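You operate a simulated robot arm through the tools that you are given. There is no shell and no other tool. Be economical: measure what you need, move in short steps, check, and stop when the job is done.

You run a simulated two-armed robot. Do the job below in one go: nothing can be reset, and whatever is moved stays where it is left.

JOB
Take the long came and put it on the low shelf p32. Put the roundel from the top of the bench on the top of the light box. Shut the sink door. Take the mug and leave it on the bare top before light box t25. Open the right drawer, put the black bar on the glass of the light table away in the inside of the right drawer, then shut the drawer. Put the thin brush from the brown side board on the bottom shelf of the shelving. Fetch the small block from the top of the left bench and set it on the shelf of the narrow table. Any order will do.

The check looks at the end state, three seconds after you hand in, the way a careful person would. Anything else that was tipped, shoved, dropped, spilled or broken makes it a failure.

ROBOT AND FRAMES
Two 6-joint arms with two-finger grippers on one trunk, on a base that drives. Base frame: it is fixed to the floor where the robot stands at the start and does not move with it; the origin is under the middle of the robot, x ahead of it, y to its left, z up. Units: m, degrees, N and s.
The left shoulder is at the start at [0.06, 0.143, 0.9], the right one opposite. With the tool pointing down near the work surface each hand reaches from about 0.1 to 0.66 m from the robot's upright axis, wherever it stands, measured 20 degrees to its own side. Places, roughly: bare top before light box T25 (35x23 cm) [-3.02, -3.24, 0.88]; black bar (22x2x2 cm) [-1.3, -3.5, 0.7]; bottom shelf of the shelving [0.8, -3.5, 0.1]; inside of the right drawer [0.6, -0.9, 0.8]; long came (17x3x5 cm) [0.5, 0.1, 0.9]; low shelf P32 [-3.2, -1.3, 0.3]; mug (12x9x8 cm) [-2.1, -2.7, 0.6]; right drawer [0.5, -0.9, 0.8]; roundel (13x13x3 cm) [-1.3, 1.1, 0.9]; shelf of the narrow table (22x24 cm) [-4.12, -5.54, 0.32]; sink door [-2.8, 0.7, 0.4]; small block (9x3x3 cm) [-1.1, -5.4, 0.8]; thin brush (17x3x3 cm) [-1.3, -4, 0.7]; top of the light box [-2.1, 1.1, 0.9]. Payload 2.45 kg a hand.
The tool frame of a hand sits at the grasp point between the pads (the TCP): z along the fingers, y along the line on which they close. The tips reach 0.026 m beyond it. Largest opening 0.096 m; the body of the gripper starts 0.069 m behind the TCP.
Orientation is that of the tool frame in the base frame, as a unit quaternion [w, x, y, z]. With the fingers straight down and closing along the base's y, the tool's x points along the base's -x, its y along +y and its z along -z.

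CONTROLS
- The arms move only by the tool step_arm. It takes "left_motion", "right_motion" or both (then of equal length, played together; a hand with none holds still); each is a list of rows, each a list of 7 numbers: the shift along the base's x, y, z in cm, then the turn, a rotation vector about the base's x, y, z in degrees, then the closure, from 0 (fully open) to 1 (shut). In form: [[x, y, z, wx, wy, wz, grip], ...]. A call has 1 to 8 rows; each row shifts and turns the commanded pose from where the row before left it. Rows are played at 5 a second. More than 0.05 m and 8.6 degrees between two rows, or a gripper value outside its range, and nothing of the call is played. Where a pose cannot be reached the arm comes as near as it can. A force on the tool above 40 N (or 10 N above the force at the start of the call, whichever is more), or a blocked arm, ends the call early, and 0.2 s more pass. The fingers move at their own pace and stop on an object; they squeeze with about 44 N. The grip force told is the motor's: it shows also when the fingers shut on nothing. Time passes only in rows, and 0.2 s behind the last, so rows that do not move let the fingers close. It gives the time, the measured TCP pose, the force on the tool (base axes), the opening and the grip force at its end, in the units of the frame above (readings bear some noise), with the torque about the TCP (base axes, N m) and any sound that the robot's microphone picked up.
- Cameras (640 x 400 px; columns grow to the right, rows downward): "scene" is now at [0.1192, -0.0507, 1.5047]; the picture's right is [-0.64, -0.77, 0.00], its down [-0.58, 0.48, -0.66] and it looks along [0.51, -0.42, -0.75] (base axes); focal length 269 px, centre (320, 200). "left" rides on the left gripper at [0.082, -0.003, -0.098] in its tool frame; the picture's right is [0.04, 1.00, 0.00], its down [-0.73, 0.03, -0.68] and it looks along [-0.68, 0.03, 0.73] (tool axes); focal length 256 px, centre (320, 200). "right" rides on the right gripper at [0.082, 0.003, -0.098] in its tool frame; the picture's right is [-0.04, 1.00, 0.00], its down [-0.73, -0.03, -0.68] and it looks along [-0.68, -0.03, 0.73] (tool axes); focal length 256 px, centre (320, 200). There is no depth. A picture from a camera that has moved, and an enlarged one, comes with that camera's place and axes in the base frame and with its lens.
- get_image(camera): a new picture of that camera. It takes no simulated time.
- lift_body(by): slides the trunk up (or, below 0, down) by that many m; the arms and the scene camera ride with it, the base frame stays. It gives what a move gives, with no picture.
- steer(legs): drives the robot by 1 to 6 legs, each [ahead, turn to the left] in m and degrees, along the robot's own axes; the way and the turn of a leg run together, so that a leg with both is an arc; at most 1.5 m and 180 degrees a leg. The arms and the cameras ride along, it lands a little off, and it stops where it bumps. It gives what a move gives.
- turn_head(pan, tilt): turns the head with the scene camera to pan (to the left, within 86 degrees either way) and tilt (down, from -29 to 69), counted from straight ahead of the robot. It gives what a move gives.
- close_up(camera, box): a new picture of the part [left, top, right, bottom] of that camera's present view, enlarged. It takes no simulated time.
- hand_in(): hands the job in; it is judged then, once.

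Work in short steps. Places have to be worked out from the pictures, the camera data and where the tool is seen: move nearer, look again, correct. Check each grasp and each placing, and mend what went wrong. You have 217 turns and 208 pictures in all, those below and enlarged ones among them. Open the grippers and draw the arms clear of the work before you hand the job in, unless the task says otherwise; then end with one line.

The tools are called after ">>>" as name(argument=value, ...) on one line, values as JSON. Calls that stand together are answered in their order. step_arm: Moves the arms, as the interface text tells. Its arguments: {"type":"object","properties":{"left_motion":{"type":"array"},"right_motion":{"type":"array"}},"required":[]} The other tools are called the same way: lift_body (by) slides the trunk up or down; steer (legs) drives the base; turn_head (pan, tilt) turns the head that bears the scene camera; get_image (camera) takes a picture; close_up (camera, box) takes an enlarged picture of a part of a camera's view; hand_in () hands the job in.

At the start:

```text
t: 0.0
left_position: [0.3707, 0.0088, 1.2316]
left_tcp_rot: [0.002, -0.001, 1.0, 0.0]
left_wrist_force: [-0.7, -0.6, -0.4]
left_torque: [0.01, -0.02, 0.0]
left_grip_width: 0.096
left_gripper_force: 0.1
right_position: [0.2767, -0.4145, 1.2244]
right_tcp_rot: [0.001, 0.0, 1.0, 0.0]
right_wrist_force: [-0.2, 0.1, -0.3]
right_torque: [0.01, -0.01, 0.0]
right_grip_width: 0.0959
right_gripper_force: 0.0
trunk travel left (down, up): [-0.525, 0.065]
robot x, y, heading: [-0.0006, 0.0005, 0.2]
head pan, tilt: [-39.5, 48.5]
```

scene: 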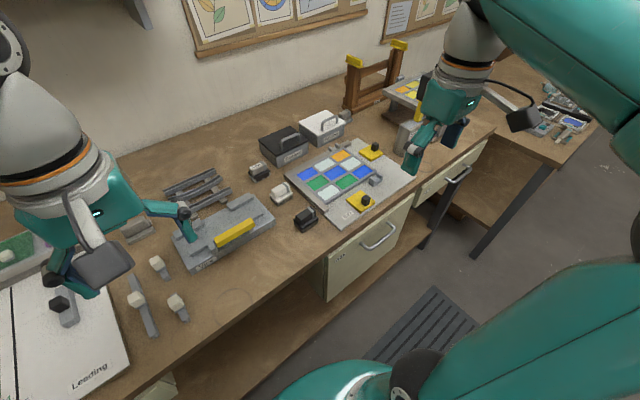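
right: 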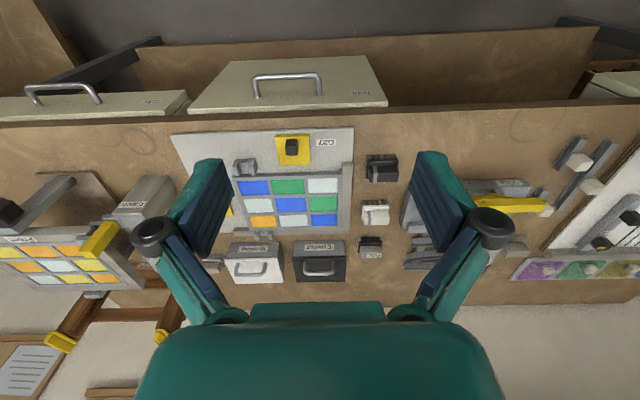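
left: 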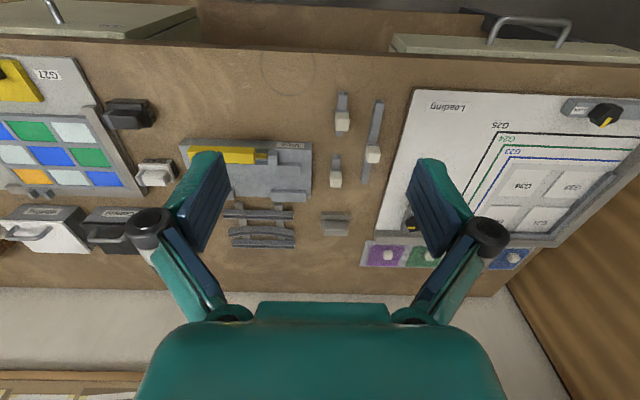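

I'll look closer at the bench objects first; the long came seems to be the bar with a pale knob around left-view (373,140).

>>> close_up(camera="left", box=[160, 60, 460, 260])

>>> close_up(camera="scene", box=[60, 150, 260, 350])

```text
2.00 times, centred on (310, 160) of left
camera zoom: at [0.2894, 0.005, 1.3298], right [-0.04, 1.0, 0.0], down [0.73, 0.03, 0.68], along [0.68, 0.03, -0.73], focal length 512 px, centre (340, 280)
```

zoom: 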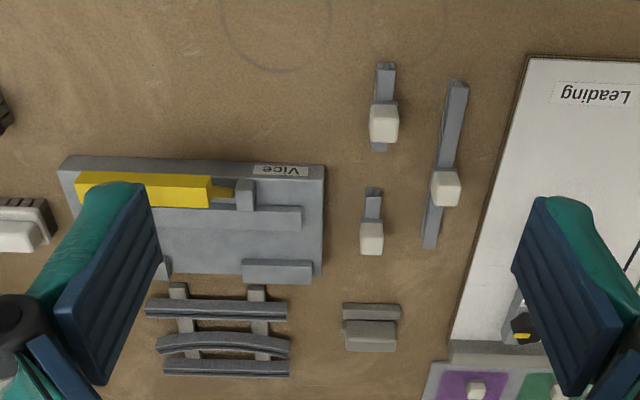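

```text
2.00 times, centred on (160, 250) of scene
camera zoom: at [0.1192, -0.0507, 1.5047], right [-0.64, -0.77, 0.0], down [-0.58, 0.48, -0.66], along [0.51, -0.42, -0.75], focal length 538 px, centre (640, 100)
```

zoom: 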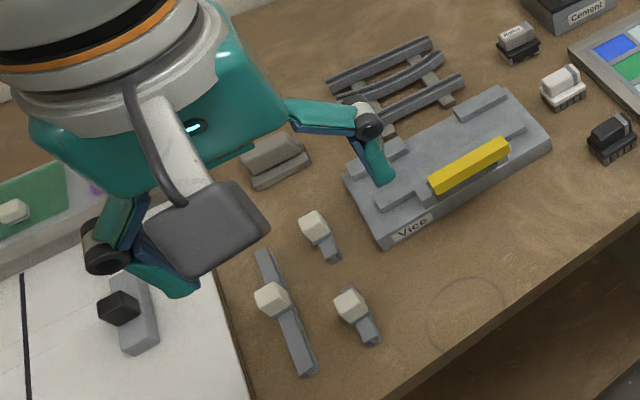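

The came's knob I judge at about (0.537, 0.11, 0.93). I move the left hand over it and look again.

>>> step_arm(left_motion=[[4.15, 2.5, 0, 0, 0, 0, 0], [4.15, 2.5, 0, 0, 0, 0, 0], [4.15, 2.5, 0, 0, 0, 0, 0], [4.15, 2.6, 0, 0, 0, 0, 0], [0, 0, -4.5, 0, 0, 0, 0], [0, 0, -4.5, 0, 0, 0, 0], [0, 0, -4.5, 0, 0, 0, 0], [0, 0, 0, 0, 0, 0, 0]])

>>> get_image(camera="left")

```text
t: 1.8
left_position: [0.5269, 0.1112, 1.0873]
left_tcp_rot: [0.002, -0.001, 1.0, 0.0]
left_wrist_force: [-0.3, -0.2, 0.3]
left_torque: [0.0, 0.05, 0.02]
left_grip_width: 0.0959
left_gripper_force: 0.0
left hand out of reach, approached as far as the arm can: row 4
right_position: [0.276, -0.4127, 1.226]
right_tcp_rot: [0.0, 0.002, 1.0, 0.0]
right_wrist_force: [0.5, -0.4, -0.4]
right_torque: [0.02, -0.03, 0.01]
right_grip_width: 0.0962
right_gripper_force: 0.0
trunk travel left (down, up): [-0.525, 0.065]
robot x, y, heading: [0.0012, -0.0004, 0.3]
head pan, tilt: [-39.5, 48.5]
```

```text
202 pictures are left
camera left: at [0.4449, 0.1076, 1.1851], right [-0.04, 1.0, 0.0], down [0.73, 0.03, 0.68], along [0.68, 0.03, -0.73], focal length 256 px, centre (320, 200)
```

left: 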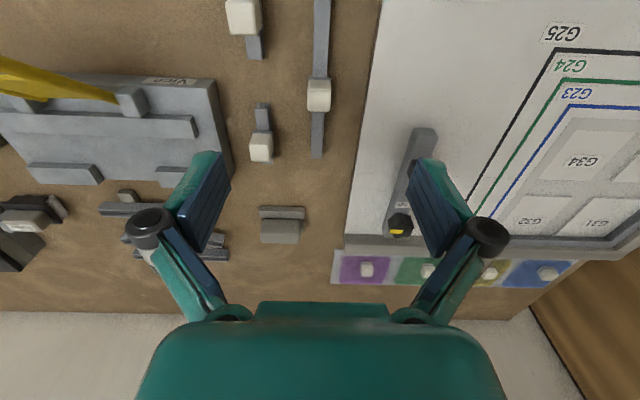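

Two views triangulate the knob at (0.5385, 0.111, 0.937). I descend and close on it.

>>> step_arm(left_motion=[[0.6, 0, -4, 0, 0, 0, 0], [0.5, 0, -4, 0, 0, 0, 0], [0, 0, -4, 0, 0, 0, 0], [0, 0, -2.5, 0, 0, 0, 0], [0, 0, -1, 0, 0, 0, 0], [0, 0, 0, 0, 0, 0, 0]])

>>> get_image(camera="left")

```text
t: 3.2
left_position: [0.5388, 0.1117, 0.9331]
left_tcp_rot: [0.001, -0.001, 1.0, 0.001]
left_wrist_force: [0.4, 0.5, -0.1]
left_torque: [0.0, 0.0, 0.03]
left_grip_width: 0.096
left_gripper_force: 0.1
right_position: [0.2772, -0.4133, 1.2259]
right_tcp_rot: [-0.001, 0.0, 1.0, -0.001]
right_wrist_force: [-0.4, 0.5, 0.4]
right_torque: [0.02, -0.03, -0.03]
right_grip_width: 0.096
right_gripper_force: 0.1
trunk travel left (down, up): [-0.525, 0.065]
robot x, y, heading: [0.0019, -0.001, 0.3]
head pan, tilt: [-39.5, 48.5]
```

```text
201 pictures are left
camera left: at [0.4568, 0.1083, 1.0296], right [-0.04, 1.0, 0.0], down [0.73, 0.03, 0.68], along [0.68, 0.03, -0.73], focal length 256 px, centre (320, 200)
```

left: 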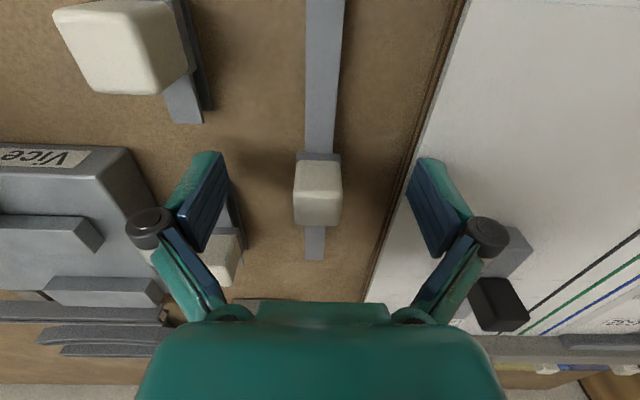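

Knob is centred at the TCP. Close and lift a little.

>>> step_arm(left_motion=[[0, 0, 0, 0, 0, 0, 1], [0, 0, 0, 0, 0, 0, 1], [0, 0, 0, 0, 0, 0, 1], [0, 0, 0, 0, 0, 0, 1], [0, 0, 2, 0, 0, 0, 1], [0, 0, 4, 0, 0, 0, 1], [0, 0, 4, 0, 0, 0, 1]])

>>> get_image(camera="left")

```text
t: 4.8
left_position: [0.5398, 0.1115, 1.0335]
left_tcp_rot: [0.001, -0.001, 1.0, 0.0]
left_wrist_force: [-0.3, -0.7, -3.4]
left_torque: [0.01, -0.02, -0.03]
left_grip_width: 0.0205
left_gripper_force: 43.8
right_position: [0.2751, -0.4138, 1.2254]
right_tcp_rot: [0.0, 0.001, 1.0, 0.0]
right_wrist_force: [-0.1, 1.0, 0.4]
right_torque: [0.03, -0.02, -0.01]
right_grip_width: 0.0962
right_gripper_force: 0.1
trunk travel left (down, up): [-0.525, 0.065]
robot x, y, heading: [0.0016, 0.0011, -0.0]
head pan, tilt: [-39.5, 48.5]
```

```text
200 pictures are left
camera left: at [0.4581, 0.1078, 1.1302], right [-0.04, 1.0, 0.0], down [0.73, 0.03, 0.68], along [0.68, 0.03, -0.73], focal length 256 px, centre (320, 200)
```

left: 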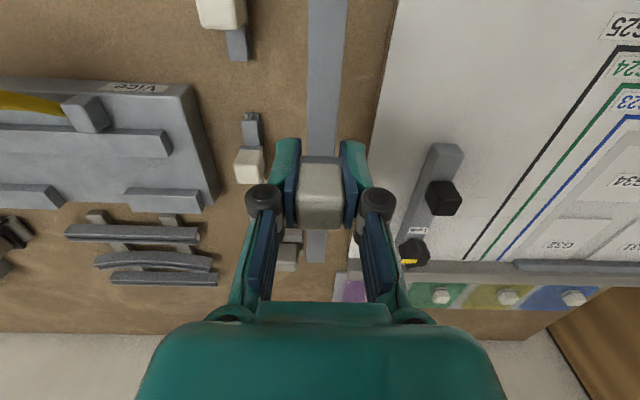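

Came held (weight 3.4 N). Raise and retract it for travel, then survey with the head.

>>> step_arm(left_motion=[[0, 0, 4.5, 0, 0, 0, 1], [0, 0, 4.5, 0, 0, 0, 1], [0, 0, 4.5, 0, 0, 0, 1], [-4, 1.5, 1, 0, 0, 0, 1], [-4, 1.5, 1, 0, 0, 0, 1], [-4.5, 1.5, 0, 0, 0, 0, 1], [-4.5, 1.5, 0, 0, 0, 0, 1], [-4, 1.5, 0, 0, 0, 0, 1]])

>>> turn_head(pan=-75, tilt=25)

>>> get_image(camera="scene")

>>> turn_head(pan=80, tilt=20)

>>> get_image(camera="scene")

```text
t: 6.6
left_position: [0.3261, 0.1888, 1.1894]
left_tcp_rot: [0.001, 0.0, 1.0, -0.001]
left_wrist_force: [-0.7, 0.1, -2.0]
left_torque: [-0.02, -0.07, 0.03]
left_grip_width: 0.0206
left_gripper_force: 43.9
right_position: [0.2751, -0.4118, 1.2261]
right_tcp_rot: [0.0, 0.001, 1.0, -0.001]
right_wrist_force: [-0.3, 0.6, 0.3]
right_torque: [0.02, -0.03, 0.0]
right_grip_width: 0.0961
right_gripper_force: 0.0
trunk travel left (down, up): [-0.525, 0.065]
robot x, y, heading: [-0.0015, -0.0012, -0.1]
head pan, tilt: [-39.5, 48.5]
```

```text
t: 7.6
left_position: [0.3294, 0.1886, 1.188]
left_tcp_rot: [0.001, -0.001, 1.0, 0.0]
left_wrist_force: [-0.2, 0.2, -2.8]
left_torque: [-0.01, -0.06, -0.01]
left_grip_width: 0.0205
left_gripper_force: 44.1
right_position: [0.2762, -0.4134, 1.2253]
right_tcp_rot: [0.0, 0.001, 1.0, 0.0]
right_wrist_force: [0.1, -0.1, -0.4]
right_torque: [-0.02, -0.04, 0.02]
right_grip_width: 0.096
right_gripper_force: 0.1
trunk travel left (down, up): [-0.525, 0.065]
robot x, y, heading: [0.001, 0.0025, -0.1]
head pan, tilt: [-75.0, 25.0]
```

```text
199 pictures are left
camera scene: at [0.0827, -0.0899, 1.54], right [-0.97, -0.26, 0.0], down [-0.11, 0.41, -0.91], along [0.24, -0.87, -0.42], focal length 269 px, centre (320, 200)
```

scene: 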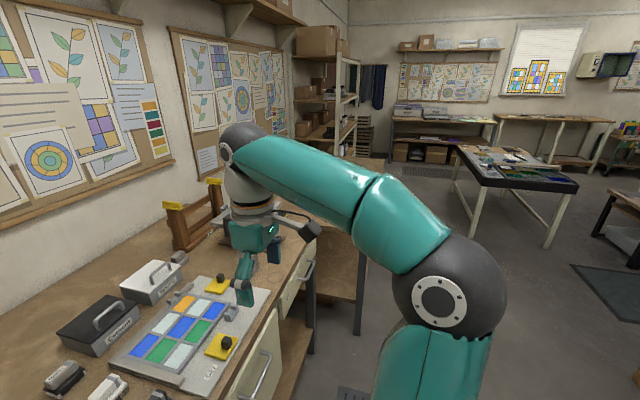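

```text
t: 10.0
left_position: [0.3286, 0.1879, 1.1885]
left_tcp_rot: [0.001, -0.001, 1.0, 0.0]
left_wrist_force: [-0.2, 0.7, -3.1]
left_torque: [0.01, 0.0, 0.0]
left_grip_width: 0.0205
left_gripper_force: 43.8
right_position: [0.2765, -0.4139, 1.2252]
right_tcp_rot: [0.0, 0.0, 1.0, 0.0]
right_wrist_force: [-0.6, -0.1, 0.0]
right_torque: [0.02, -0.02, 0.01]
right_grip_width: 0.0956
right_gripper_force: 0.0
trunk travel left (down, up): [-0.525, 0.065]
robot x, y, heading: [0.0002, 0.0005, 0.1]
head pan, tilt: [80.0, 20.0]
```

```text
198 pictures are left
camera scene: at [0.0749, 0.0909, 1.5482], right [0.98, -0.17, 0.0], down [-0.06, -0.34, -0.94], along [0.16, 0.93, -0.34], focal length 269 px, centre (320, 200)
```

scene: 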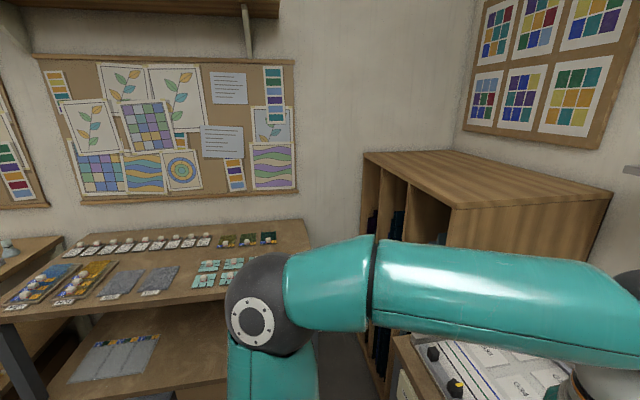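

The bench to the left (y≈1.2) is a neighbour of the roundel's place. I back off 0.4 m, turn around and look.

>>> steer(legs=[[-0.4, 0], [0, 130]])

>>> turn_head(pan=0, tilt=20)

>>> get_image(camera="scene")

>>> turn_head(pan=70, tilt=20)

>>> get_image(camera="scene")

```text
t: 16.4
left_position: [-0.5612, 0.3492, 1.1879]
left_tcp_rot: [0.0, -0.675, 0.738, 0.0]
left_wrist_force: [-1.4, -0.6, -3.1]
left_torque: [0.01, 0.0, -0.01]
left_grip_width: 0.0206
left_gripper_force: 44.3
right_position: [0.033, 0.2439, 1.2269]
right_tcp_rot: [0.001, -0.675, 0.738, -0.001]
right_wrist_force: [-0.4, 0.3, 0.6]
right_torque: [-0.04, -0.06, 0.0]
right_grip_width: 0.096
right_gripper_force: 0.1
trunk travel left (down, up): [-0.525, 0.065]
robot x, y, heading: [-0.3654, 0.0005, 85.8]
head pan, tilt: [80.0, 20.0]
stopped in leg 2: the robot was blocked; the commanded pose is now the measured one
```

```text
t: 17.9
left_position: [-0.5594, 0.3495, 1.1888]
left_tcp_rot: [0.002, -0.675, 0.738, 0.0]
left_wrist_force: [0.0, -0.6, -2.5]
left_torque: [-0.01, 0.01, -0.01]
left_grip_width: 0.0207
left_gripper_force: 44.4
right_position: [0.0347, 0.242, 1.2274]
right_tcp_rot: [0.0, -0.675, 0.738, 0.0]
right_wrist_force: [0.2, 0.1, -0.5]
right_torque: [-0.02, 0.01, -0.04]
right_grip_width: 0.0963
right_gripper_force: 0.1
trunk travel left (down, up): [-0.525, 0.065]
robot x, y, heading: [-0.3683, 0.003, 85.3]
head pan, tilt: [0.0, 20.0]
```

```text
197 pictures are left
camera scene: at [-0.3575, 0.1519, 1.5482], right [1.0, -0.07, 0.0], down [-0.03, -0.34, -0.94], along [0.07, 0.94, -0.34], focal length 269 px, centre (320, 200)
```

scene: 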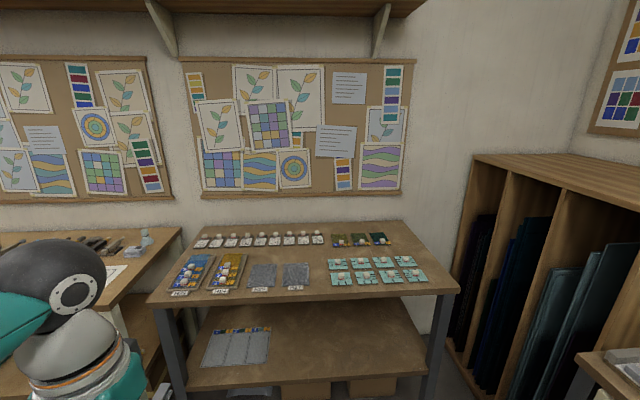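

```text
t: 19.4
left_position: [-0.559, 0.3479, 1.1886]
left_tcp_rot: [0.001, -0.676, 0.737, 0.0]
left_wrist_force: [0.9, 0.2, -2.5]
left_torque: [0.0, -0.02, 0.0]
left_grip_width: 0.0208
left_gripper_force: 44.2
right_position: [0.0355, 0.2446, 1.2258]
right_tcp_rot: [0.001, -0.675, 0.738, 0.0]
right_wrist_force: [1.1, -0.4, -0.2]
right_torque: [0.01, -0.01, 0.06]
right_grip_width: 0.0961
right_gripper_force: 0.1
trunk travel left (down, up): [-0.525, 0.065]
robot x, y, heading: [-0.3678, -0.0023, 85.6]
head pan, tilt: [70.0, 20.0]
```

```text
196 pictures are left
camera scene: at [-0.4493, 0.0974, 1.5482], right [0.41, 0.91, 0.0], down [0.31, -0.14, -0.94], along [-0.86, 0.39, -0.34], focal length 269 px, centre (320, 200)
```

scene: 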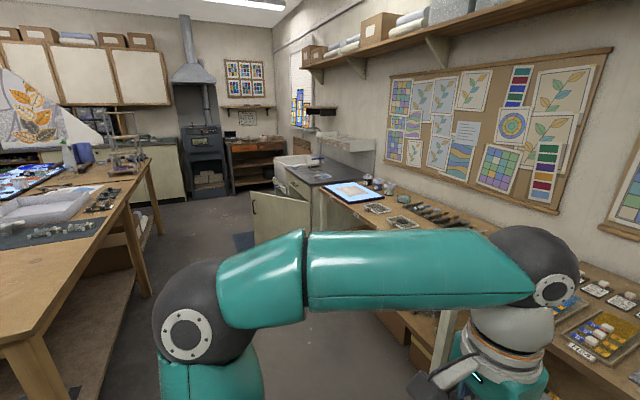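

The turn was blocked at 86°. I look to the right and down to find what touches.

>>> turn_head(pan=-70, tilt=40)

>>> get_image(camera="scene")

>>> turn_head(pan=80, tilt=60)

>>> get_image(camera="scene")

```text
t: 21.6
left_position: [-0.56, 0.3489, 1.1895]
left_tcp_rot: [0.001, -0.676, 0.737, -0.001]
left_wrist_force: [0.1, 0.1, -3.1]
left_torque: [0.01, 0.0, -0.01]
left_grip_width: 0.0206
left_gripper_force: 43.6
right_position: [0.0339, 0.2421, 1.2257]
right_tcp_rot: [0.0, -0.675, 0.738, 0.0]
right_wrist_force: [0.6, -0.4, -0.1]
right_torque: [-0.03, 0.0, 0.0]
right_grip_width: 0.0961
right_gripper_force: 0.0
trunk travel left (down, up): [-0.525, 0.065]
robot x, y, heading: [-0.3694, -0.0007, 85.9]
head pan, tilt: [-70.0, 40.0]
```

```text
195 pictures are left
camera scene: at [-0.2826, 0.0821, 1.5168], right [0.27, -0.96, 0.0], down [-0.62, -0.17, -0.77], along [0.74, 0.21, -0.64], focal length 269 px, centre (320, 200)
```

scene: 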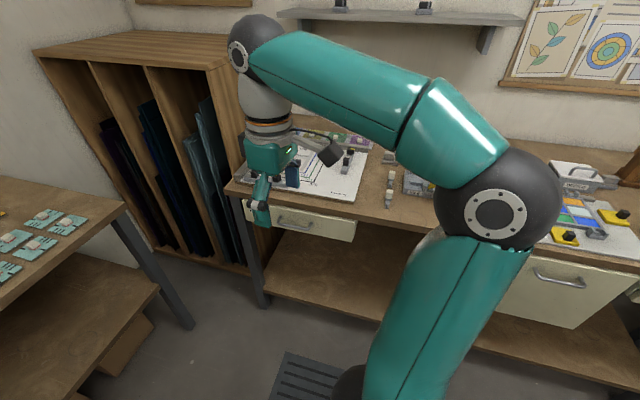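

```text
t: 23.9
left_position: [-0.5601, 0.3488, 1.1892]
left_tcp_rot: [0.001, -0.675, 0.737, -0.001]
left_wrist_force: [-0.4, 0.4, -2.6]
left_torque: [-0.03, -0.02, 0.0]
left_grip_width: 0.0207
left_gripper_force: 43.7
right_position: [0.0355, 0.2435, 1.2261]
right_tcp_rot: [0.0, -0.675, 0.738, 0.0]
right_wrist_force: [0.2, -0.4, 0.3]
right_torque: [0.02, -0.02, 0.02]
right_grip_width: 0.0961
right_gripper_force: 0.0
trunk travel left (down, up): [-0.525, 0.065]
robot x, y, heading: [-0.3654, -0.0032, 85.5]
head pan, tilt: [80.0, 60.0]
```

```text
194 pictures are left
camera scene: at [-0.429, 0.0755, 1.49], right [0.25, 0.97, 0.0], down [0.84, -0.21, -0.5], along [-0.48, 0.12, -0.87], focal length 269 px, centre (320, 200)
```

scene: 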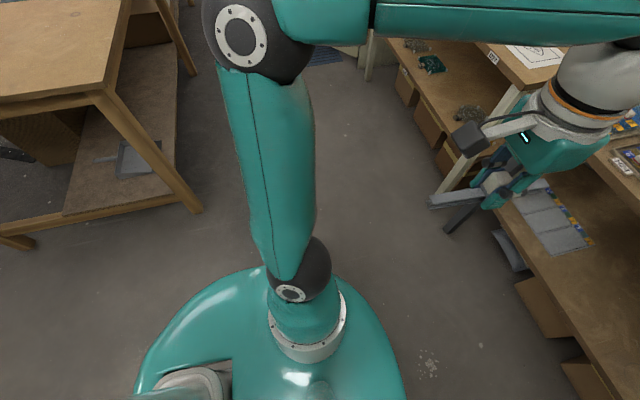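

Nothing visibly touches. I try a small further turn to see.

>>> steer(legs=[[0, 15]])

```text
t: 25.3
left_position: [-0.6436, 0.285, 1.1891]
left_tcp_rot: [-0.001, 0.766, -0.643, 0.0]
left_wrist_force: [0.7, 0.7, -2.9]
left_torque: [-0.01, 0.03, -0.01]
left_grip_width: 0.0203
left_gripper_force: 44.2
right_position: [-0.0426, 0.3384, 1.2259]
right_tcp_rot: [-0.001, 0.766, -0.643, 0.001]
right_wrist_force: [0.0, 0.2, -0.1]
right_torque: [0.0, 0.01, -0.03]
right_grip_width: 0.096
right_gripper_force: 0.1
trunk travel left (down, up): [-0.525, 0.065]
robot x, y, heading: [-0.3606, -0.0003, 100.7]
head pan, tilt: [80.0, 60.0]
```

Turning works. I drive toward the roundel's bench and face it.

>>> steer(legs=[[0, 51], [0.95, 0], [0, -62]])

>>> turn_head(pan=0, tilt=35)

>>> get_image(camera="scene")

```text
t: 36.0
left_position: [-1.4284, 0.7837, 1.1899]
left_tcp_rot: [0.0, -0.704, 0.71, -0.001]
left_wrist_force: [-0.2, 0.2, -2.5]
left_torque: [0.0, 0.02, 0.0]
left_grip_width: 0.0207
left_gripper_force: 43.7
right_position: [-0.8273, 0.7255, 1.2273]
right_tcp_rot: [0.001, -0.703, 0.711, 0.0]
right_wrist_force: [-0.5, -0.4, 0.0]
right_torque: [0.0, 0.04, 0.01]
right_grip_width: 0.0961
right_gripper_force: 0.1
trunk travel left (down, up): [-0.525, 0.065]
robot x, y, heading: [-1.229, 0.4507, 90.4]
head pan, tilt: [80.0, 60.0]
```

```text
t: 37.5
left_position: [-1.4281, 0.7835, 1.1897]
left_tcp_rot: [0.001, -0.704, 0.71, -0.001]
left_wrist_force: [-0.3, -0.3, -2.3]
left_torque: [-0.05, 0.01, -0.05]
left_grip_width: 0.0204
left_gripper_force: 43.9
right_position: [-0.8279, 0.7263, 1.2275]
right_tcp_rot: [0.0, -0.704, 0.711, 0.0]
right_wrist_force: [-0.3, 0.5, -0.4]
right_torque: [-0.02, 0.04, 0.01]
right_grip_width: 0.0958
right_gripper_force: 0.0
trunk travel left (down, up): [-0.525, 0.065]
robot x, y, heading: [-1.2278, 0.4514, 90.4]
head pan, tilt: [0.0, 35.0]
```

```text
193 pictures are left
camera scene: at [-1.2325, 0.5985, 1.5243], right [1.0, 0.01, 0.0], down [0.0, -0.57, -0.82], along [-0.01, 0.82, -0.57], focal length 269 px, centre (320, 200)
```

scene: 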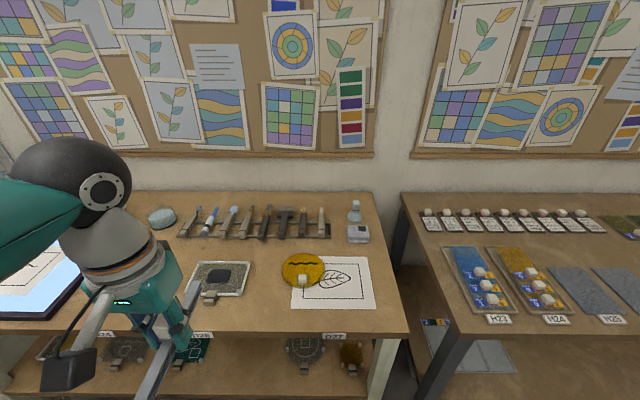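

The roundel is the amber disc with a knob at about (-1.289, 1.075). I angle left and go 0.1 m closer, then bring the right hand over it.

>>> steer(legs=[[0.1, 0], [0, 18]])

>>> get_image(camera="right")

```text
t: 39.8
left_position: [-1.5211, 0.8057, 1.1903]
left_tcp_rot: [-0.001, 0.807, -0.591, 0.0]
left_wrist_force: [1.1, -0.6, -2.2]
left_torque: [0.03, -0.07, 0.01]
left_grip_width: 0.0205
left_gripper_force: 44.5
right_position: [-0.9318, 0.9354, 1.2273]
right_tcp_rot: [0.0, 0.806, -0.592, 0.0]
right_wrist_force: [0.5, 0.6, 0.1]
right_torque: [-0.01, 0.03, 0.0]
right_grip_width: 0.0961
right_gripper_force: 0.0
trunk travel left (down, up): [-0.525, 0.065]
robot x, y, heading: [-1.2225, 0.5507, 108.2]
head pan, tilt: [0.0, 35.0]
```

```text
192 pictures are left
camera right: at [-0.9104, 0.8556, 1.3256], right [-0.97, -0.26, 0.0], down [-0.19, 0.71, 0.68], along [-0.18, 0.66, -0.73], focal length 256 px, centre (320, 200)
```

right: 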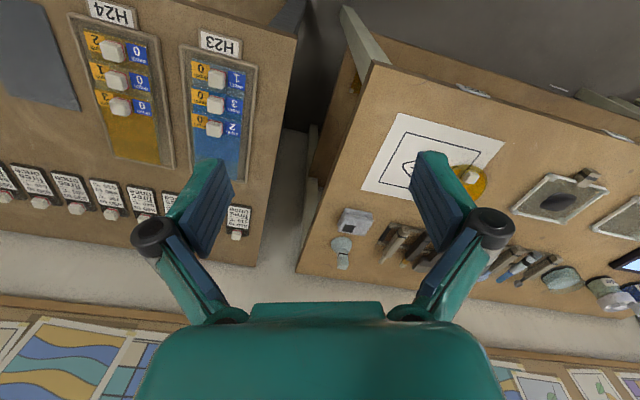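

Move the right hand over the knob, then look.

>>> step_arm(right_motion=[[-4.4, 1.85, 0, 0, 0, 0, 0], [-4.4, 1.85, 0, 0, 0, 0, 0], [-4.4, 1.85, 0, 0, 0, 0, 0], [-4.4, 1.85, 0, 0, 0, 0, 0], [-4.4, 1.85, 0, 0, 0, 0, 0], [-4.4, 1.85, 0, 0, 0, 0, 0], [-4.4, 1.85, -3, 0, 0, 0, 0], [-4.4, 1.85, -2, 0, 0, 0, 0]])

>>> step_arm(right_motion=[[0, 0, -4, 0, 0, 0, 0], [0, 0, -4, 0, 0, 0, 0], [0, 0, -4, 0, 0, 0, 0], [0, 0, 0, 0, 0, 0, 0]])

>>> get_image(camera="right")

```text
refused: row 7 steps farther than a row can; nothing moved
```

```text
t: 40.8
left_position: [-1.5215, 0.8059, 1.19]
left_tcp_rot: [-0.001, 0.806, -0.591, 0.0]
left_wrist_force: [0.2, -0.1, -2.7]
left_torque: [-0.04, 0.01, 0.01]
left_grip_width: 0.0205
left_gripper_force: 44.3
right_position: [-0.9319, 0.935, 1.1063]
right_tcp_rot: [-0.002, 0.806, -0.592, 0.0]
right_wrist_force: [0.4, -0.8, -0.2]
right_torque: [0.0, -0.04, 0.02]
right_grip_width: 0.096
right_gripper_force: 0.0
trunk travel left (down, up): [-0.525, 0.065]
robot x, y, heading: [-1.2212, 0.5491, 108.3]
head pan, tilt: [0.0, 35.0]
```

```text
191 pictures are left
camera right: at [-0.9109, 0.8554, 1.2047], right [-0.97, -0.26, 0.0], down [-0.19, 0.71, 0.68], along [-0.18, 0.66, -0.73], focal length 256 px, centre (320, 200)
```

right: 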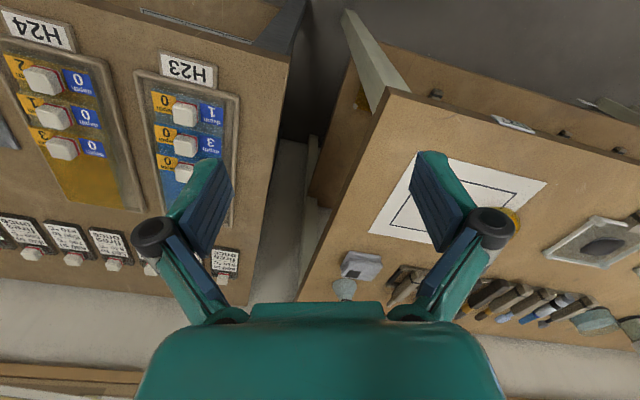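

The second move ran alone (down 12 cm), harmless. Now sideways at this height.

>>> step_arm(right_motion=[[-4.4, 1.85, 0, 0, 0, 0, 0], [-4.4, 1.85, 0, 0, 0, 0, 0], [-4.4, 1.85, 0, 0, 0, 0, 0], [-4.4, 1.85, 0, 0, 0, 0, 0], [-4.4, 1.85, 0, 0, 0, 0, 0], [-4.4, 1.85, 0, 0, 0, 0, 0], [-4.4, 1.85, 0, 0, 0, 0, 0], [-4.4, 1.85, 0, 0, 0, 0, 0]])

>>> get_image(camera="right")

```text
t: 42.6
left_position: [-1.5239, 0.807, 1.189]
left_tcp_rot: [0.0, 0.806, -0.591, 0.001]
left_wrist_force: [0.5, -0.6, -2.4]
left_torque: [-0.03, -0.03, 0.03]
left_grip_width: 0.0206
left_gripper_force: 44.1
right_position: [-1.2856, 1.0834, 1.106]
right_tcp_rot: [0.0, 0.806, -0.592, 0.001]
right_wrist_force: [-0.7, -0.3, -0.2]
right_torque: [-0.01, -0.04, -0.02]
right_grip_width: 0.0961
right_gripper_force: 0.0
trunk travel left (down, up): [-0.525, 0.065]
robot x, y, heading: [-1.2232, 0.5504, 108.5]
head pan, tilt: [0.0, 35.0]
```

```text
190 pictures are left
camera right: at [-1.2638, 1.0055, 1.2045], right [-0.97, -0.26, 0.0], down [-0.19, 0.71, 0.68], along [-0.18, 0.65, -0.73], focal length 256 px, centre (320, 200)
```

right: 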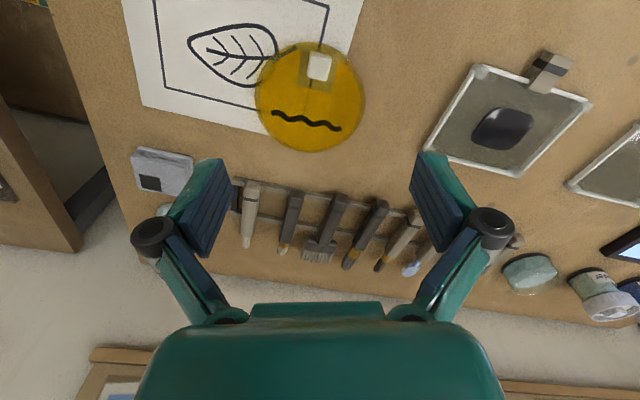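

Knob is at about (-1.285, 1.078). I lower with a gentle approach to just above the disc.

>>> step_arm(right_motion=[[0, -0.5, -4.5, 0, 0, 0, 0], [0, 0, -4.5, 0, 0, 0, 0], [0, 0, -4, 0, 0, 0, 0], [0, 0, -2.5, 0, 0, 0, 0], [0, 0, -1, 0, 0, 0, 0], [0, 0, 0, 0, 0, 0, 0]])

>>> get_image(camera="right")

```text
t: 44.0
left_position: [-1.5211, 0.8047, 1.1897]
left_tcp_rot: [-0.001, 0.807, -0.591, 0.0]
left_wrist_force: [-0.8, 0.7, -3.4]
left_torque: [-0.01, 0.01, -0.01]
left_grip_width: 0.0207
left_gripper_force: 44.1
right_position: [-1.2837, 1.0786, 0.9417]
right_tcp_rot: [-0.001, 0.806, -0.592, 0.001]
right_wrist_force: [-0.6, 0.3, -0.2]
right_torque: [-0.02, 0.02, 0.01]
right_grip_width: 0.0962
right_gripper_force: 0.1
trunk travel left (down, up): [-0.525, 0.065]
robot x, y, heading: [-1.224, 0.5539, 108.3]
head pan, tilt: [0.0, 35.0]
```

```text
189 pictures are left
camera right: at [-1.2625, 0.9996, 1.0402], right [-0.97, -0.26, 0.0], down [-0.19, 0.71, 0.68], along [-0.18, 0.66, -0.73], focal length 256 px, centre (320, 200)
```

right: 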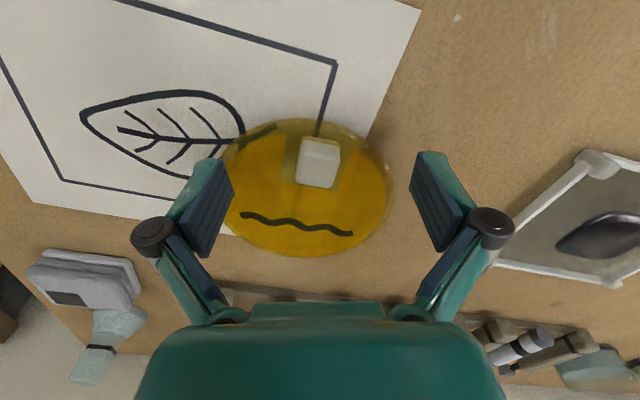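

Disc size suggests its top is near z 0.89 and knob around 0.90, so I shift 1 cm in y and lower another ~2.2 cm.

>>> step_arm(right_motion=[[-0.2, 1.0, 0, 0, 0, 0, 0], [0, 0, -1, 0, 0, 0, 0], [0, 0, -0.5, 0, 0, 0, 0], [0, 0, -0.4, 0, 0, 0, 0], [0, 0, 0, 0, 0, 0, 0]])

>>> get_image(camera="right")

```text
t: 45.2
left_position: [-1.5225, 0.8059, 1.1897]
left_tcp_rot: [-0.001, 0.806, -0.592, 0.001]
left_wrist_force: [-1.0, 0.6, -2.1]
left_torque: [-0.02, -0.01, 0.01]
left_grip_width: 0.0206
left_gripper_force: 44.5
right_position: [-1.2856, 1.0878, 0.9246]
right_tcp_rot: [0.0, 0.806, -0.592, 0.0]
right_wrist_force: [0.1, 0.7, 0.0]
right_torque: [-0.02, 0.0, 0.01]
right_grip_width: 0.0959
right_gripper_force: 0.0
trunk travel left (down, up): [-0.525, 0.065]
robot x, y, heading: [-1.2228, 0.5489, 108.2]
head pan, tilt: [0.0, 35.0]
```

```text
188 pictures are left
camera right: at [-1.2646, 1.0094, 1.0216], right [-0.97, -0.26, 0.0], down [-0.19, 0.71, 0.68], along [-0.18, 0.66, -0.73], focal length 256 px, centre (320, 200)
```

right: 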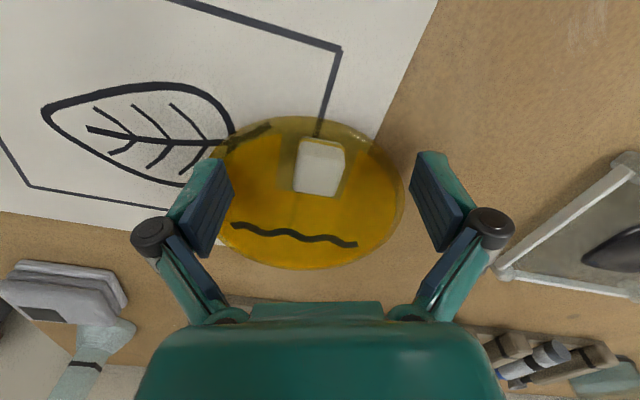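

Tips are just above the disc and either side of the knob. Close and lift slightly.

>>> step_arm(right_motion=[[0, 0.1, -0.2, 0, 0, 0, 0], [0, 0, 0, 0, 0, 0, 1], [0, 0, 0, 0, 0, 0, 1], [0, 0, 0, 0, 0, 0, 1], [0, 0, 0, 0, 0, 0, 1], [0, 0, 2, 0, 0, 0, 1], [0, 0, 3, 0, 0, 0, 1], [0, 0, 0, 0, 0, 0, 1]])

>>> get_image(camera="right")

```text
t: 46.1
left_position: [-1.522, 0.8021, 1.1912]
left_tcp_rot: [-0.001, 0.806, -0.591, 0.0]
left_wrist_force: [0.6, -0.1, -3.2]
left_torque: [-0.04, 0.0, 0.02]
left_grip_width: 0.0204
left_gripper_force: 44.3
right_position: [-1.2886, 1.0934, 0.9336]
right_tcp_rot: [-0.006, 0.805, -0.593, -0.012]
right_wrist_force: [-11.0, -3.8, 40.3]
right_torque: [-0.3, -0.7, -0.14]
right_grip_width: 0.0277
right_gripper_force: 25.9
trunk travel left (down, up): [-0.525, 0.065]
robot x, y, heading: [-1.2237, 0.5511, 108.1]
head pan, tilt: [0.0, 35.0]
stopped in row 4 (right hand): the force on the tool passed its limit at 59 N (the readings are from after the stop); the commanded pose is now the measured one
```

```text
187 pictures are left
camera right: at [-1.2675, 1.0112, 1.0304], right [-0.97, -0.26, 0.01], down [-0.18, 0.69, 0.7], along [-0.19, 0.67, -0.71], focal length 256 px, centre (320, 200)
```

right: 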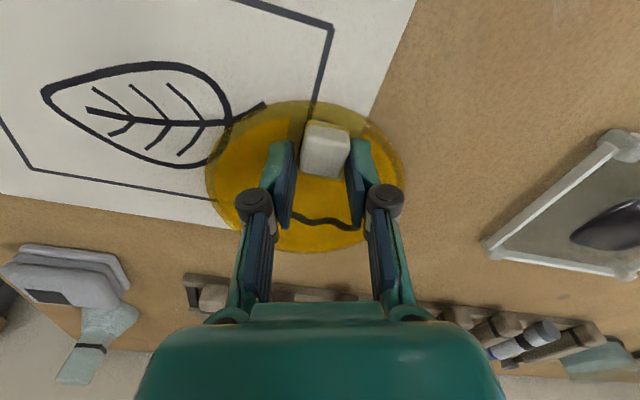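

Tips pressed on the disc (top ≈0.907) and I was 1 cm too far in y. Raise, reopen partly, realign and look.

>>> step_arm(right_motion=[[0, 0, 0.6, 0, 0, 0, 0.4], [0, 0, 0.6, 0, 0, 0, 0.3], [0, -1.2, 0.3, 0, 0, 0, 0.3], [0, 0, 0, 0, 0, 0, 0.3]])

>>> get_image(camera="right")

```text
t: 47.1
left_position: [-1.5213, 0.8054, 1.1906]
left_tcp_rot: [-0.001, 0.806, -0.591, 0.001]
left_wrist_force: [-0.4, 0.1, -2.2]
left_torque: [0.02, -0.02, 0.01]
left_grip_width: 0.0206
left_gripper_force: 43.9
right_position: [-1.2864, 1.0815, 0.9427]
right_tcp_rot: [-0.005, 0.805, -0.593, -0.006]
right_wrist_force: [0.5, 0.8, 0.0]
right_torque: [-0.01, 0.0, 0.01]
right_grip_width: 0.0672
right_gripper_force: 0.1
trunk travel left (down, up): [-0.525, 0.065]
robot x, y, heading: [-1.2198, 0.5532, 108.3]
head pan, tilt: [0.0, 35.0]
```

```text
186 pictures are left
camera right: at [-1.2652, 1.0005, 1.0399], right [-0.97, -0.26, 0.0], down [-0.19, 0.7, 0.69], along [-0.18, 0.67, -0.72], focal length 256 px, centre (320, 200)
```

right: 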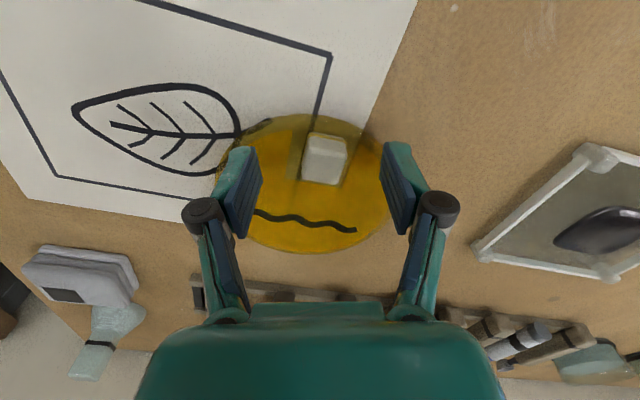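

Triangulated knob: (-1.287, 1.079, 0.924). Lower 0.5 cm and close.

>>> step_arm(right_motion=[[-0.1, -0.2, -0.5, 0, 0, 0, 0.3], [0, 0, 0, 0, 0, 0, 1], [0, 0, 0, 0, 0, 0, 1], [0, 0, 0, 0, 0, 0, 1], [0, 0, 0, 0, 0, 0, 1], [0, 0, 2, 0, 0, 0, 1], [0, 0, 3, 0, 0, 0, 1], [0, 0, 0, 0, 0, 0, 1]])

>>> get_image(camera="right")

```text
t: 48.9
left_position: [-1.5221, 0.806, 1.1907]
left_tcp_rot: [0.0, 0.806, -0.592, 0.0]
left_wrist_force: [-0.2, 0.2, -2.7]
left_torque: [0.01, -0.04, 0.0]
left_grip_width: 0.0207
left_gripper_force: 44.2
right_position: [-1.2879, 1.0792, 0.9875]
right_tcp_rot: [-0.003, 0.805, -0.593, -0.006]
right_wrist_force: [-0.2, 1.2, -0.6]
right_torque: [-0.07, -0.01, 0.01]
right_grip_width: 0.0212
right_gripper_force: 44.2
trunk travel left (down, up): [-0.525, 0.065]
robot x, y, heading: [-1.2193, 0.5522, 108.3]
head pan, tilt: [0.0, 35.0]
```

```text
185 pictures are left
camera right: at [-1.266, 0.9989, 1.085], right [-0.97, -0.26, 0.0], down [-0.19, 0.7, 0.69], along [-0.18, 0.67, -0.72], focal length 256 px, centre (320, 200)
```

right: 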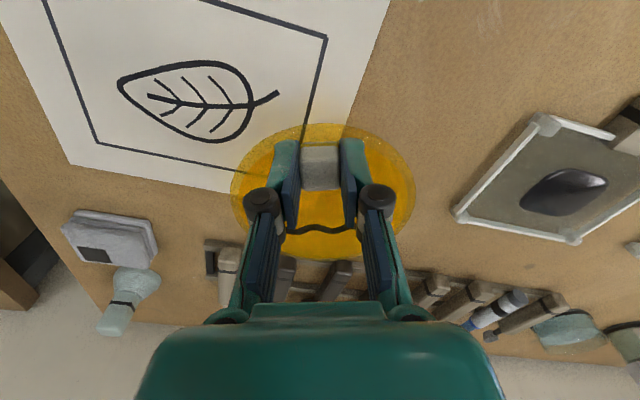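

Roundel is held. Raise it and draw it in, then drive toward the light box.

>>> step_arm(right_motion=[[0, 0, 4.5, 0, 0, 0, 1], [0, 0, 4.5, 0, 0, 0, 1], [0, 0, 4, 0, 0, 0, 1], [4.2, -2, 1, 0, 0, 0, 1], [4.2, -2, 0.5, 0, 0, 0, 1], [4.2, -2.2, 0, 0, 0, 0, 1], [4, -2.2, 0, 0, 0, 0, 1], [4, -2.2, 0, 0, 0, 0, 1]])

>>> steer(legs=[[-0.08, 0], [0, 68]])

>>> turn_head(pan=0, tilt=30)

>>> get_image(camera="scene")

```text
t: 50.7
left_position: [-1.5209, 0.804, 1.1911]
left_tcp_rot: [0.0, 0.807, -0.591, -0.001]
left_wrist_force: [0.3, -1.0, -2.4]
left_torque: [0.03, 0.06, -0.02]
left_grip_width: 0.0206
left_gripper_force: 44.4
right_position: [-1.079, 0.9711, 1.1314]
right_tcp_rot: [-0.004, 0.806, -0.592, -0.006]
right_wrist_force: [1.0, -1.2, -1.6]
right_torque: [-0.07, -0.01, -0.03]
right_grip_width: 0.0214
right_gripper_force: 43.5
trunk travel left (down, up): [-0.525, 0.065]
robot x, y, heading: [-1.2222, 0.5529, 108.3]
head pan, tilt: [0.0, 35.0]
```

```text
t: 55.1
left_position: [-1.5496, 0.2957, 1.1905]
left_tcp_rot: [0.0, 0.999, -0.04, 0.0]
left_wrist_force: [1.0, 0.0, -3.1]
left_torque: [-0.01, -0.03, 0.01]
left_grip_width: 0.0207
left_gripper_force: 43.6
right_position: [-1.5382, 0.7668, 1.1304]
right_tcp_rot: [0.001, 0.999, -0.042, -0.008]
right_wrist_force: [-0.9, -0.9, -1.4]
right_torque: [0.01, -0.04, -0.01]
right_grip_width: 0.0211
right_gripper_force: 43.9
trunk travel left (down, up): [-0.525, 0.065]
robot x, y, heading: [-1.1953, 0.5111, 175.9]
head pan, tilt: [0.0, 35.0]
```

```text
t: 55.7
left_position: [-1.5483, 0.2946, 1.1907]
left_tcp_rot: [-0.001, 0.999, -0.04, 0.001]
left_wrist_force: [0.0, -0.9, -2.6]
left_torque: [0.03, 0.01, -0.01]
left_grip_width: 0.0208
left_gripper_force: 43.7
right_position: [-1.5366, 0.7651, 1.1328]
right_tcp_rot: [0.0, 0.999, -0.041, -0.007]
right_wrist_force: [-0.1, -0.7, -2.0]
right_torque: [0.03, -0.03, -0.01]
right_grip_width: 0.0212
right_gripper_force: 43.8
trunk travel left (down, up): [-0.525, 0.065]
robot x, y, heading: [-1.1988, 0.5086, 175.8]
head pan, tilt: [0.0, 30.0]
```

```text
184 pictures are left
camera scene: at [-1.3511, 0.5194, 1.5321], right [0.07, 1.0, 0.0], down [0.5, -0.04, -0.87], along [-0.86, 0.06, -0.5], focal length 269 px, centre (320, 200)
```

scene: 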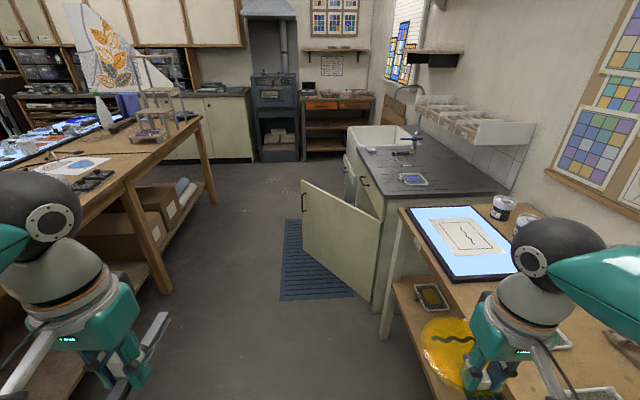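

Path is clear; the sink door stands ajar with free edge near (-2.97,0.52). I drive to the light box and face it.

>>> steer(legs=[[0.85, 0], [0, -66]])

>>> turn_head(pan=-10, tilt=45)

>>> get_image(camera="scene")

>>> get_image(camera="right")

```text
t: 63.5
left_position: [-2.3845, 0.7945, 1.1904]
left_tcp_rot: [0.0, 0.823, -0.569, 0.0]
left_wrist_force: [0.5, 0.8, -2.7]
left_torque: [-0.04, 0.0, 0.0]
left_grip_width: 0.0206
left_gripper_force: 43.9
right_position: [-1.9549, 0.9871, 1.1321]
right_tcp_rot: [-0.003, 0.822, -0.569, -0.006]
right_wrist_force: [-0.3, 0.2, -1.8]
right_torque: [-0.06, -0.02, 0.0]
right_grip_width: 0.0209
right_gripper_force: 44.0
trunk travel left (down, up): [-0.525, 0.065]
robot x, y, heading: [-2.073, 0.5583, 111.4]
head pan, tilt: [0.0, 30.0]
```

```text
t: 64.3
left_position: [-2.3867, 0.7936, 1.1908]
left_tcp_rot: [-0.001, 0.822, -0.569, 0.001]
left_wrist_force: [-0.3, -0.4, -4.0]
left_torque: [-0.02, -0.06, -0.01]
left_grip_width: 0.0207
left_gripper_force: 44.3
right_position: [-1.9558, 0.9857, 1.1325]
right_tcp_rot: [-0.004, 0.822, -0.569, -0.006]
right_wrist_force: [0.1, -0.6, -0.6]
right_torque: [-0.03, -0.03, 0.01]
right_grip_width: 0.0213
right_gripper_force: 44.2
trunk travel left (down, up): [-0.525, 0.065]
robot x, y, heading: [-2.0723, 0.5585, 111.2]
head pan, tilt: [-10.0, 45.0]
```

```text
183 pictures are left
camera scene: at [-2.1128, 0.6939, 1.5096], right [0.98, 0.2, 0.0], down [0.14, -0.69, -0.71], along [-0.14, 0.69, -0.71], focal length 269 px, centre (320, 200)
```

scene: 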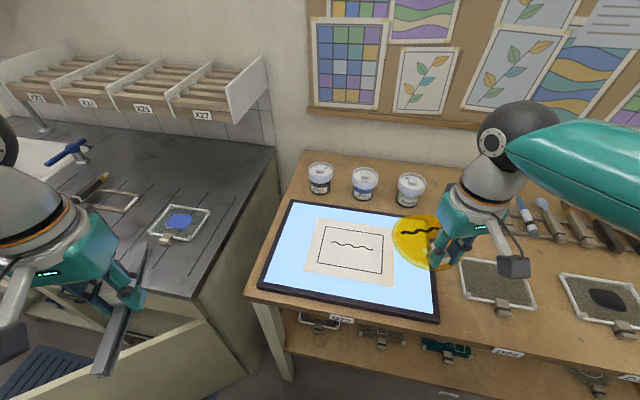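

```text
182 pictures are left
camera right: at [-1.93, 0.9064, 1.2299], right [-0.95, -0.31, 0.0], down [-0.23, 0.69, 0.69], along [-0.22, 0.65, -0.72], focal length 256 px, centre (320, 200)
```

right: 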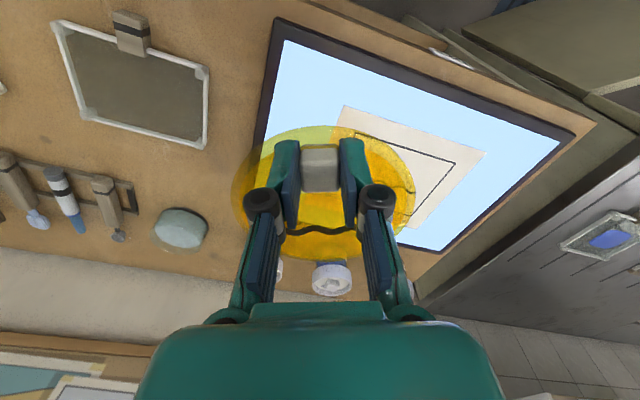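

Target disc centre on the light box ≈(-2.11,1.10). Move right hand over and lower to 1.0.

>>> step_arm(right_motion=[[-3.75, 2.35, 0, 0, 0, 0, 1], [-3.75, 2.35, 0, 0, 0, 0, 1], [-3.75, 2.35, 0, 0, 0, 0, 1], [-3.75, 2.35, 0, 0, 0, 0, 1], [0, 0, -4.5, 0, 0, 0, 1], [0, 0, -4.5, 0, 0, 0, 1], [0, 0, -4, 0, 0, 0, 1], [0, 0, 0, 0, 0, 0, 1]])

>>> get_image(camera="scene")

>>> get_image(camera="right")

```text
t: 66.1
left_position: [-2.385, 0.794, 1.1903]
left_tcp_rot: [0.0, 0.822, -0.569, 0.001]
left_wrist_force: [-0.7, 0.0, -2.0]
left_torque: [0.01, -0.02, 0.0]
left_grip_width: 0.0209
left_gripper_force: 44.1
right_position: [-2.1043, 1.0817, 1.0031]
right_tcp_rot: [-0.003, 0.821, -0.571, -0.006]
right_wrist_force: [0.4, 0.1, -1.6]
right_torque: [-0.06, -0.01, -0.02]
right_grip_width: 0.0214
right_gripper_force: 43.9
trunk travel left (down, up): [-0.525, 0.065]
robot x, y, heading: [-2.0702, 0.5563, 111.3]
head pan, tilt: [-10.0, 45.0]
```

```text
181 pictures are left
camera scene: at [-2.1115, 0.6946, 1.5095], right [0.98, 0.2, 0.0], down [0.14, -0.69, -0.71], along [-0.14, 0.69, -0.71], focal length 269 px, centre (320, 200)
```

scene: 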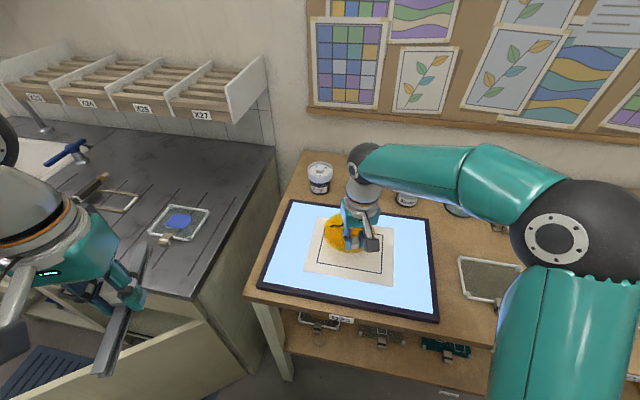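

```text
180 pictures are left
camera right: at [-2.0776, 1.0021, 1.0996], right [-0.95, -0.31, 0.0], down [-0.23, 0.69, 0.69], along [-0.22, 0.65, -0.72], focal length 256 px, centre (320, 200)
```

right: 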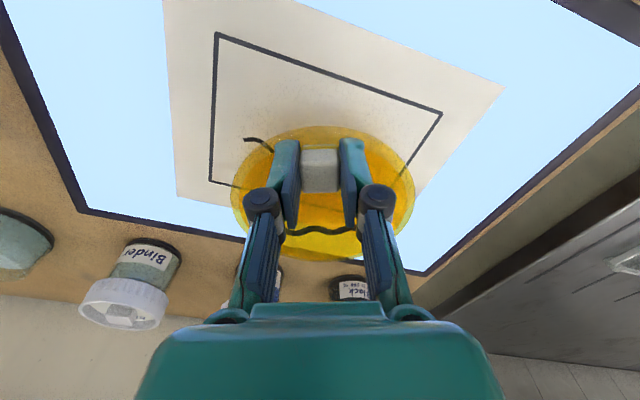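

Position is central on the box. Lower gently until contact.

>>> step_arm(right_motion=[[0, 0, -2, 0, 0, 0, 1], [0, 0, -1, 0, 0, 0, 1], [0, 0, -0.5, 0, 0, 0, 1], [0, 0, -0.4, 0, 0, 0, 1], [0, 0, -0.4, 0, 0, 0, 1], [0, 0, -0.4, 0, 0, 0, 1], [0, 0, -0.4, 0, 0, 0, 1], [0, 0, -0.4, 0, 0, 0, 1]])

```text
t: 68.0
left_position: [-2.3842, 0.794, 1.1917]
left_tcp_rot: [0.0, 0.822, -0.569, 0.0]
left_wrist_force: [-0.4, -0.4, -2.8]
left_torque: [-0.02, 0.0, 0.0]
left_grip_width: 0.0207
left_gripper_force: 44.0
right_position: [-2.1043, 1.0818, 0.9526]
right_tcp_rot: [-0.007, 0.821, -0.571, -0.012]
right_wrist_force: [2.6, -3.6, 15.3]
right_torque: [-0.32, -0.18, -0.03]
right_grip_width: 0.0212
right_gripper_force: 44.2
trunk travel left (down, up): [-0.525, 0.065]
robot x, y, heading: [-2.074, 0.56, 111.3]
head pan, tilt: [-10.0, 45.0]
stopped in row 8 (right hand): the force on the tool passed its limit at 42 N (the readings are from after the stop); the commanded pose is now the measured one
```

Contact at 0.9526. Release and lift.

>>> step_arm(right_motion=[[0, 0, 0.1, 0, 0, 0, 0.6], [0, 0, 0, 0, 0, 0, 0.4], [0, 0, 0, 0, 0, 0, 0.4], [0, 0, 3, 0, 0, 0, 0.4], [0, 0, 4.5, 0, 0, 0, 0.4], [0, 0, 4.5, 0, 0, 0, 0.4], [0, 0, 4.5, 0, 0, 0, 0.2]])

>>> get_image(camera="right")

```text
t: 69.7
left_position: [-2.3847, 0.7937, 1.1913]
left_tcp_rot: [-0.001, 0.822, -0.569, 0.0]
left_wrist_force: [0.2, -0.1, -2.9]
left_torque: [-0.03, 0.03, 0.0]
left_grip_width: 0.0207
left_gripper_force: 43.6
right_position: [-2.1046, 1.0815, 1.1186]
right_tcp_rot: [-0.006, 0.821, -0.57, -0.01]
right_wrist_force: [0.3, -0.7, 0.0]
right_torque: [0.02, -0.03, -0.01]
right_grip_width: 0.077
right_gripper_force: 0.0
trunk travel left (down, up): [-0.525, 0.065]
robot x, y, heading: [-2.0701, 0.5609, 111.2]
head pan, tilt: [-10.0, 45.0]
```

```text
179 pictures are left
camera right: at [-2.0787, 1.0009, 1.215], right [-0.95, -0.31, 0.0], down [-0.22, 0.68, 0.7], along [-0.22, 0.66, -0.72], focal length 256 px, centre (320, 200)
```

right: 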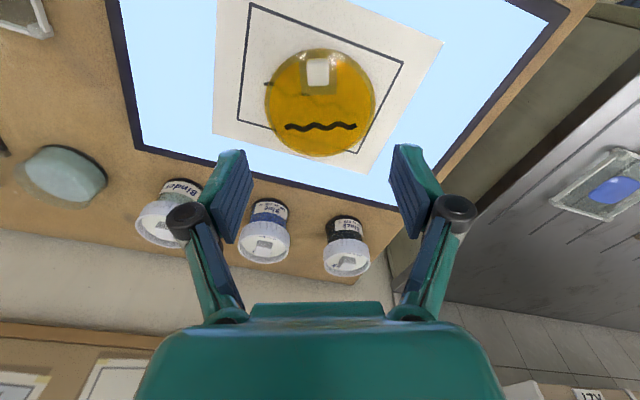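

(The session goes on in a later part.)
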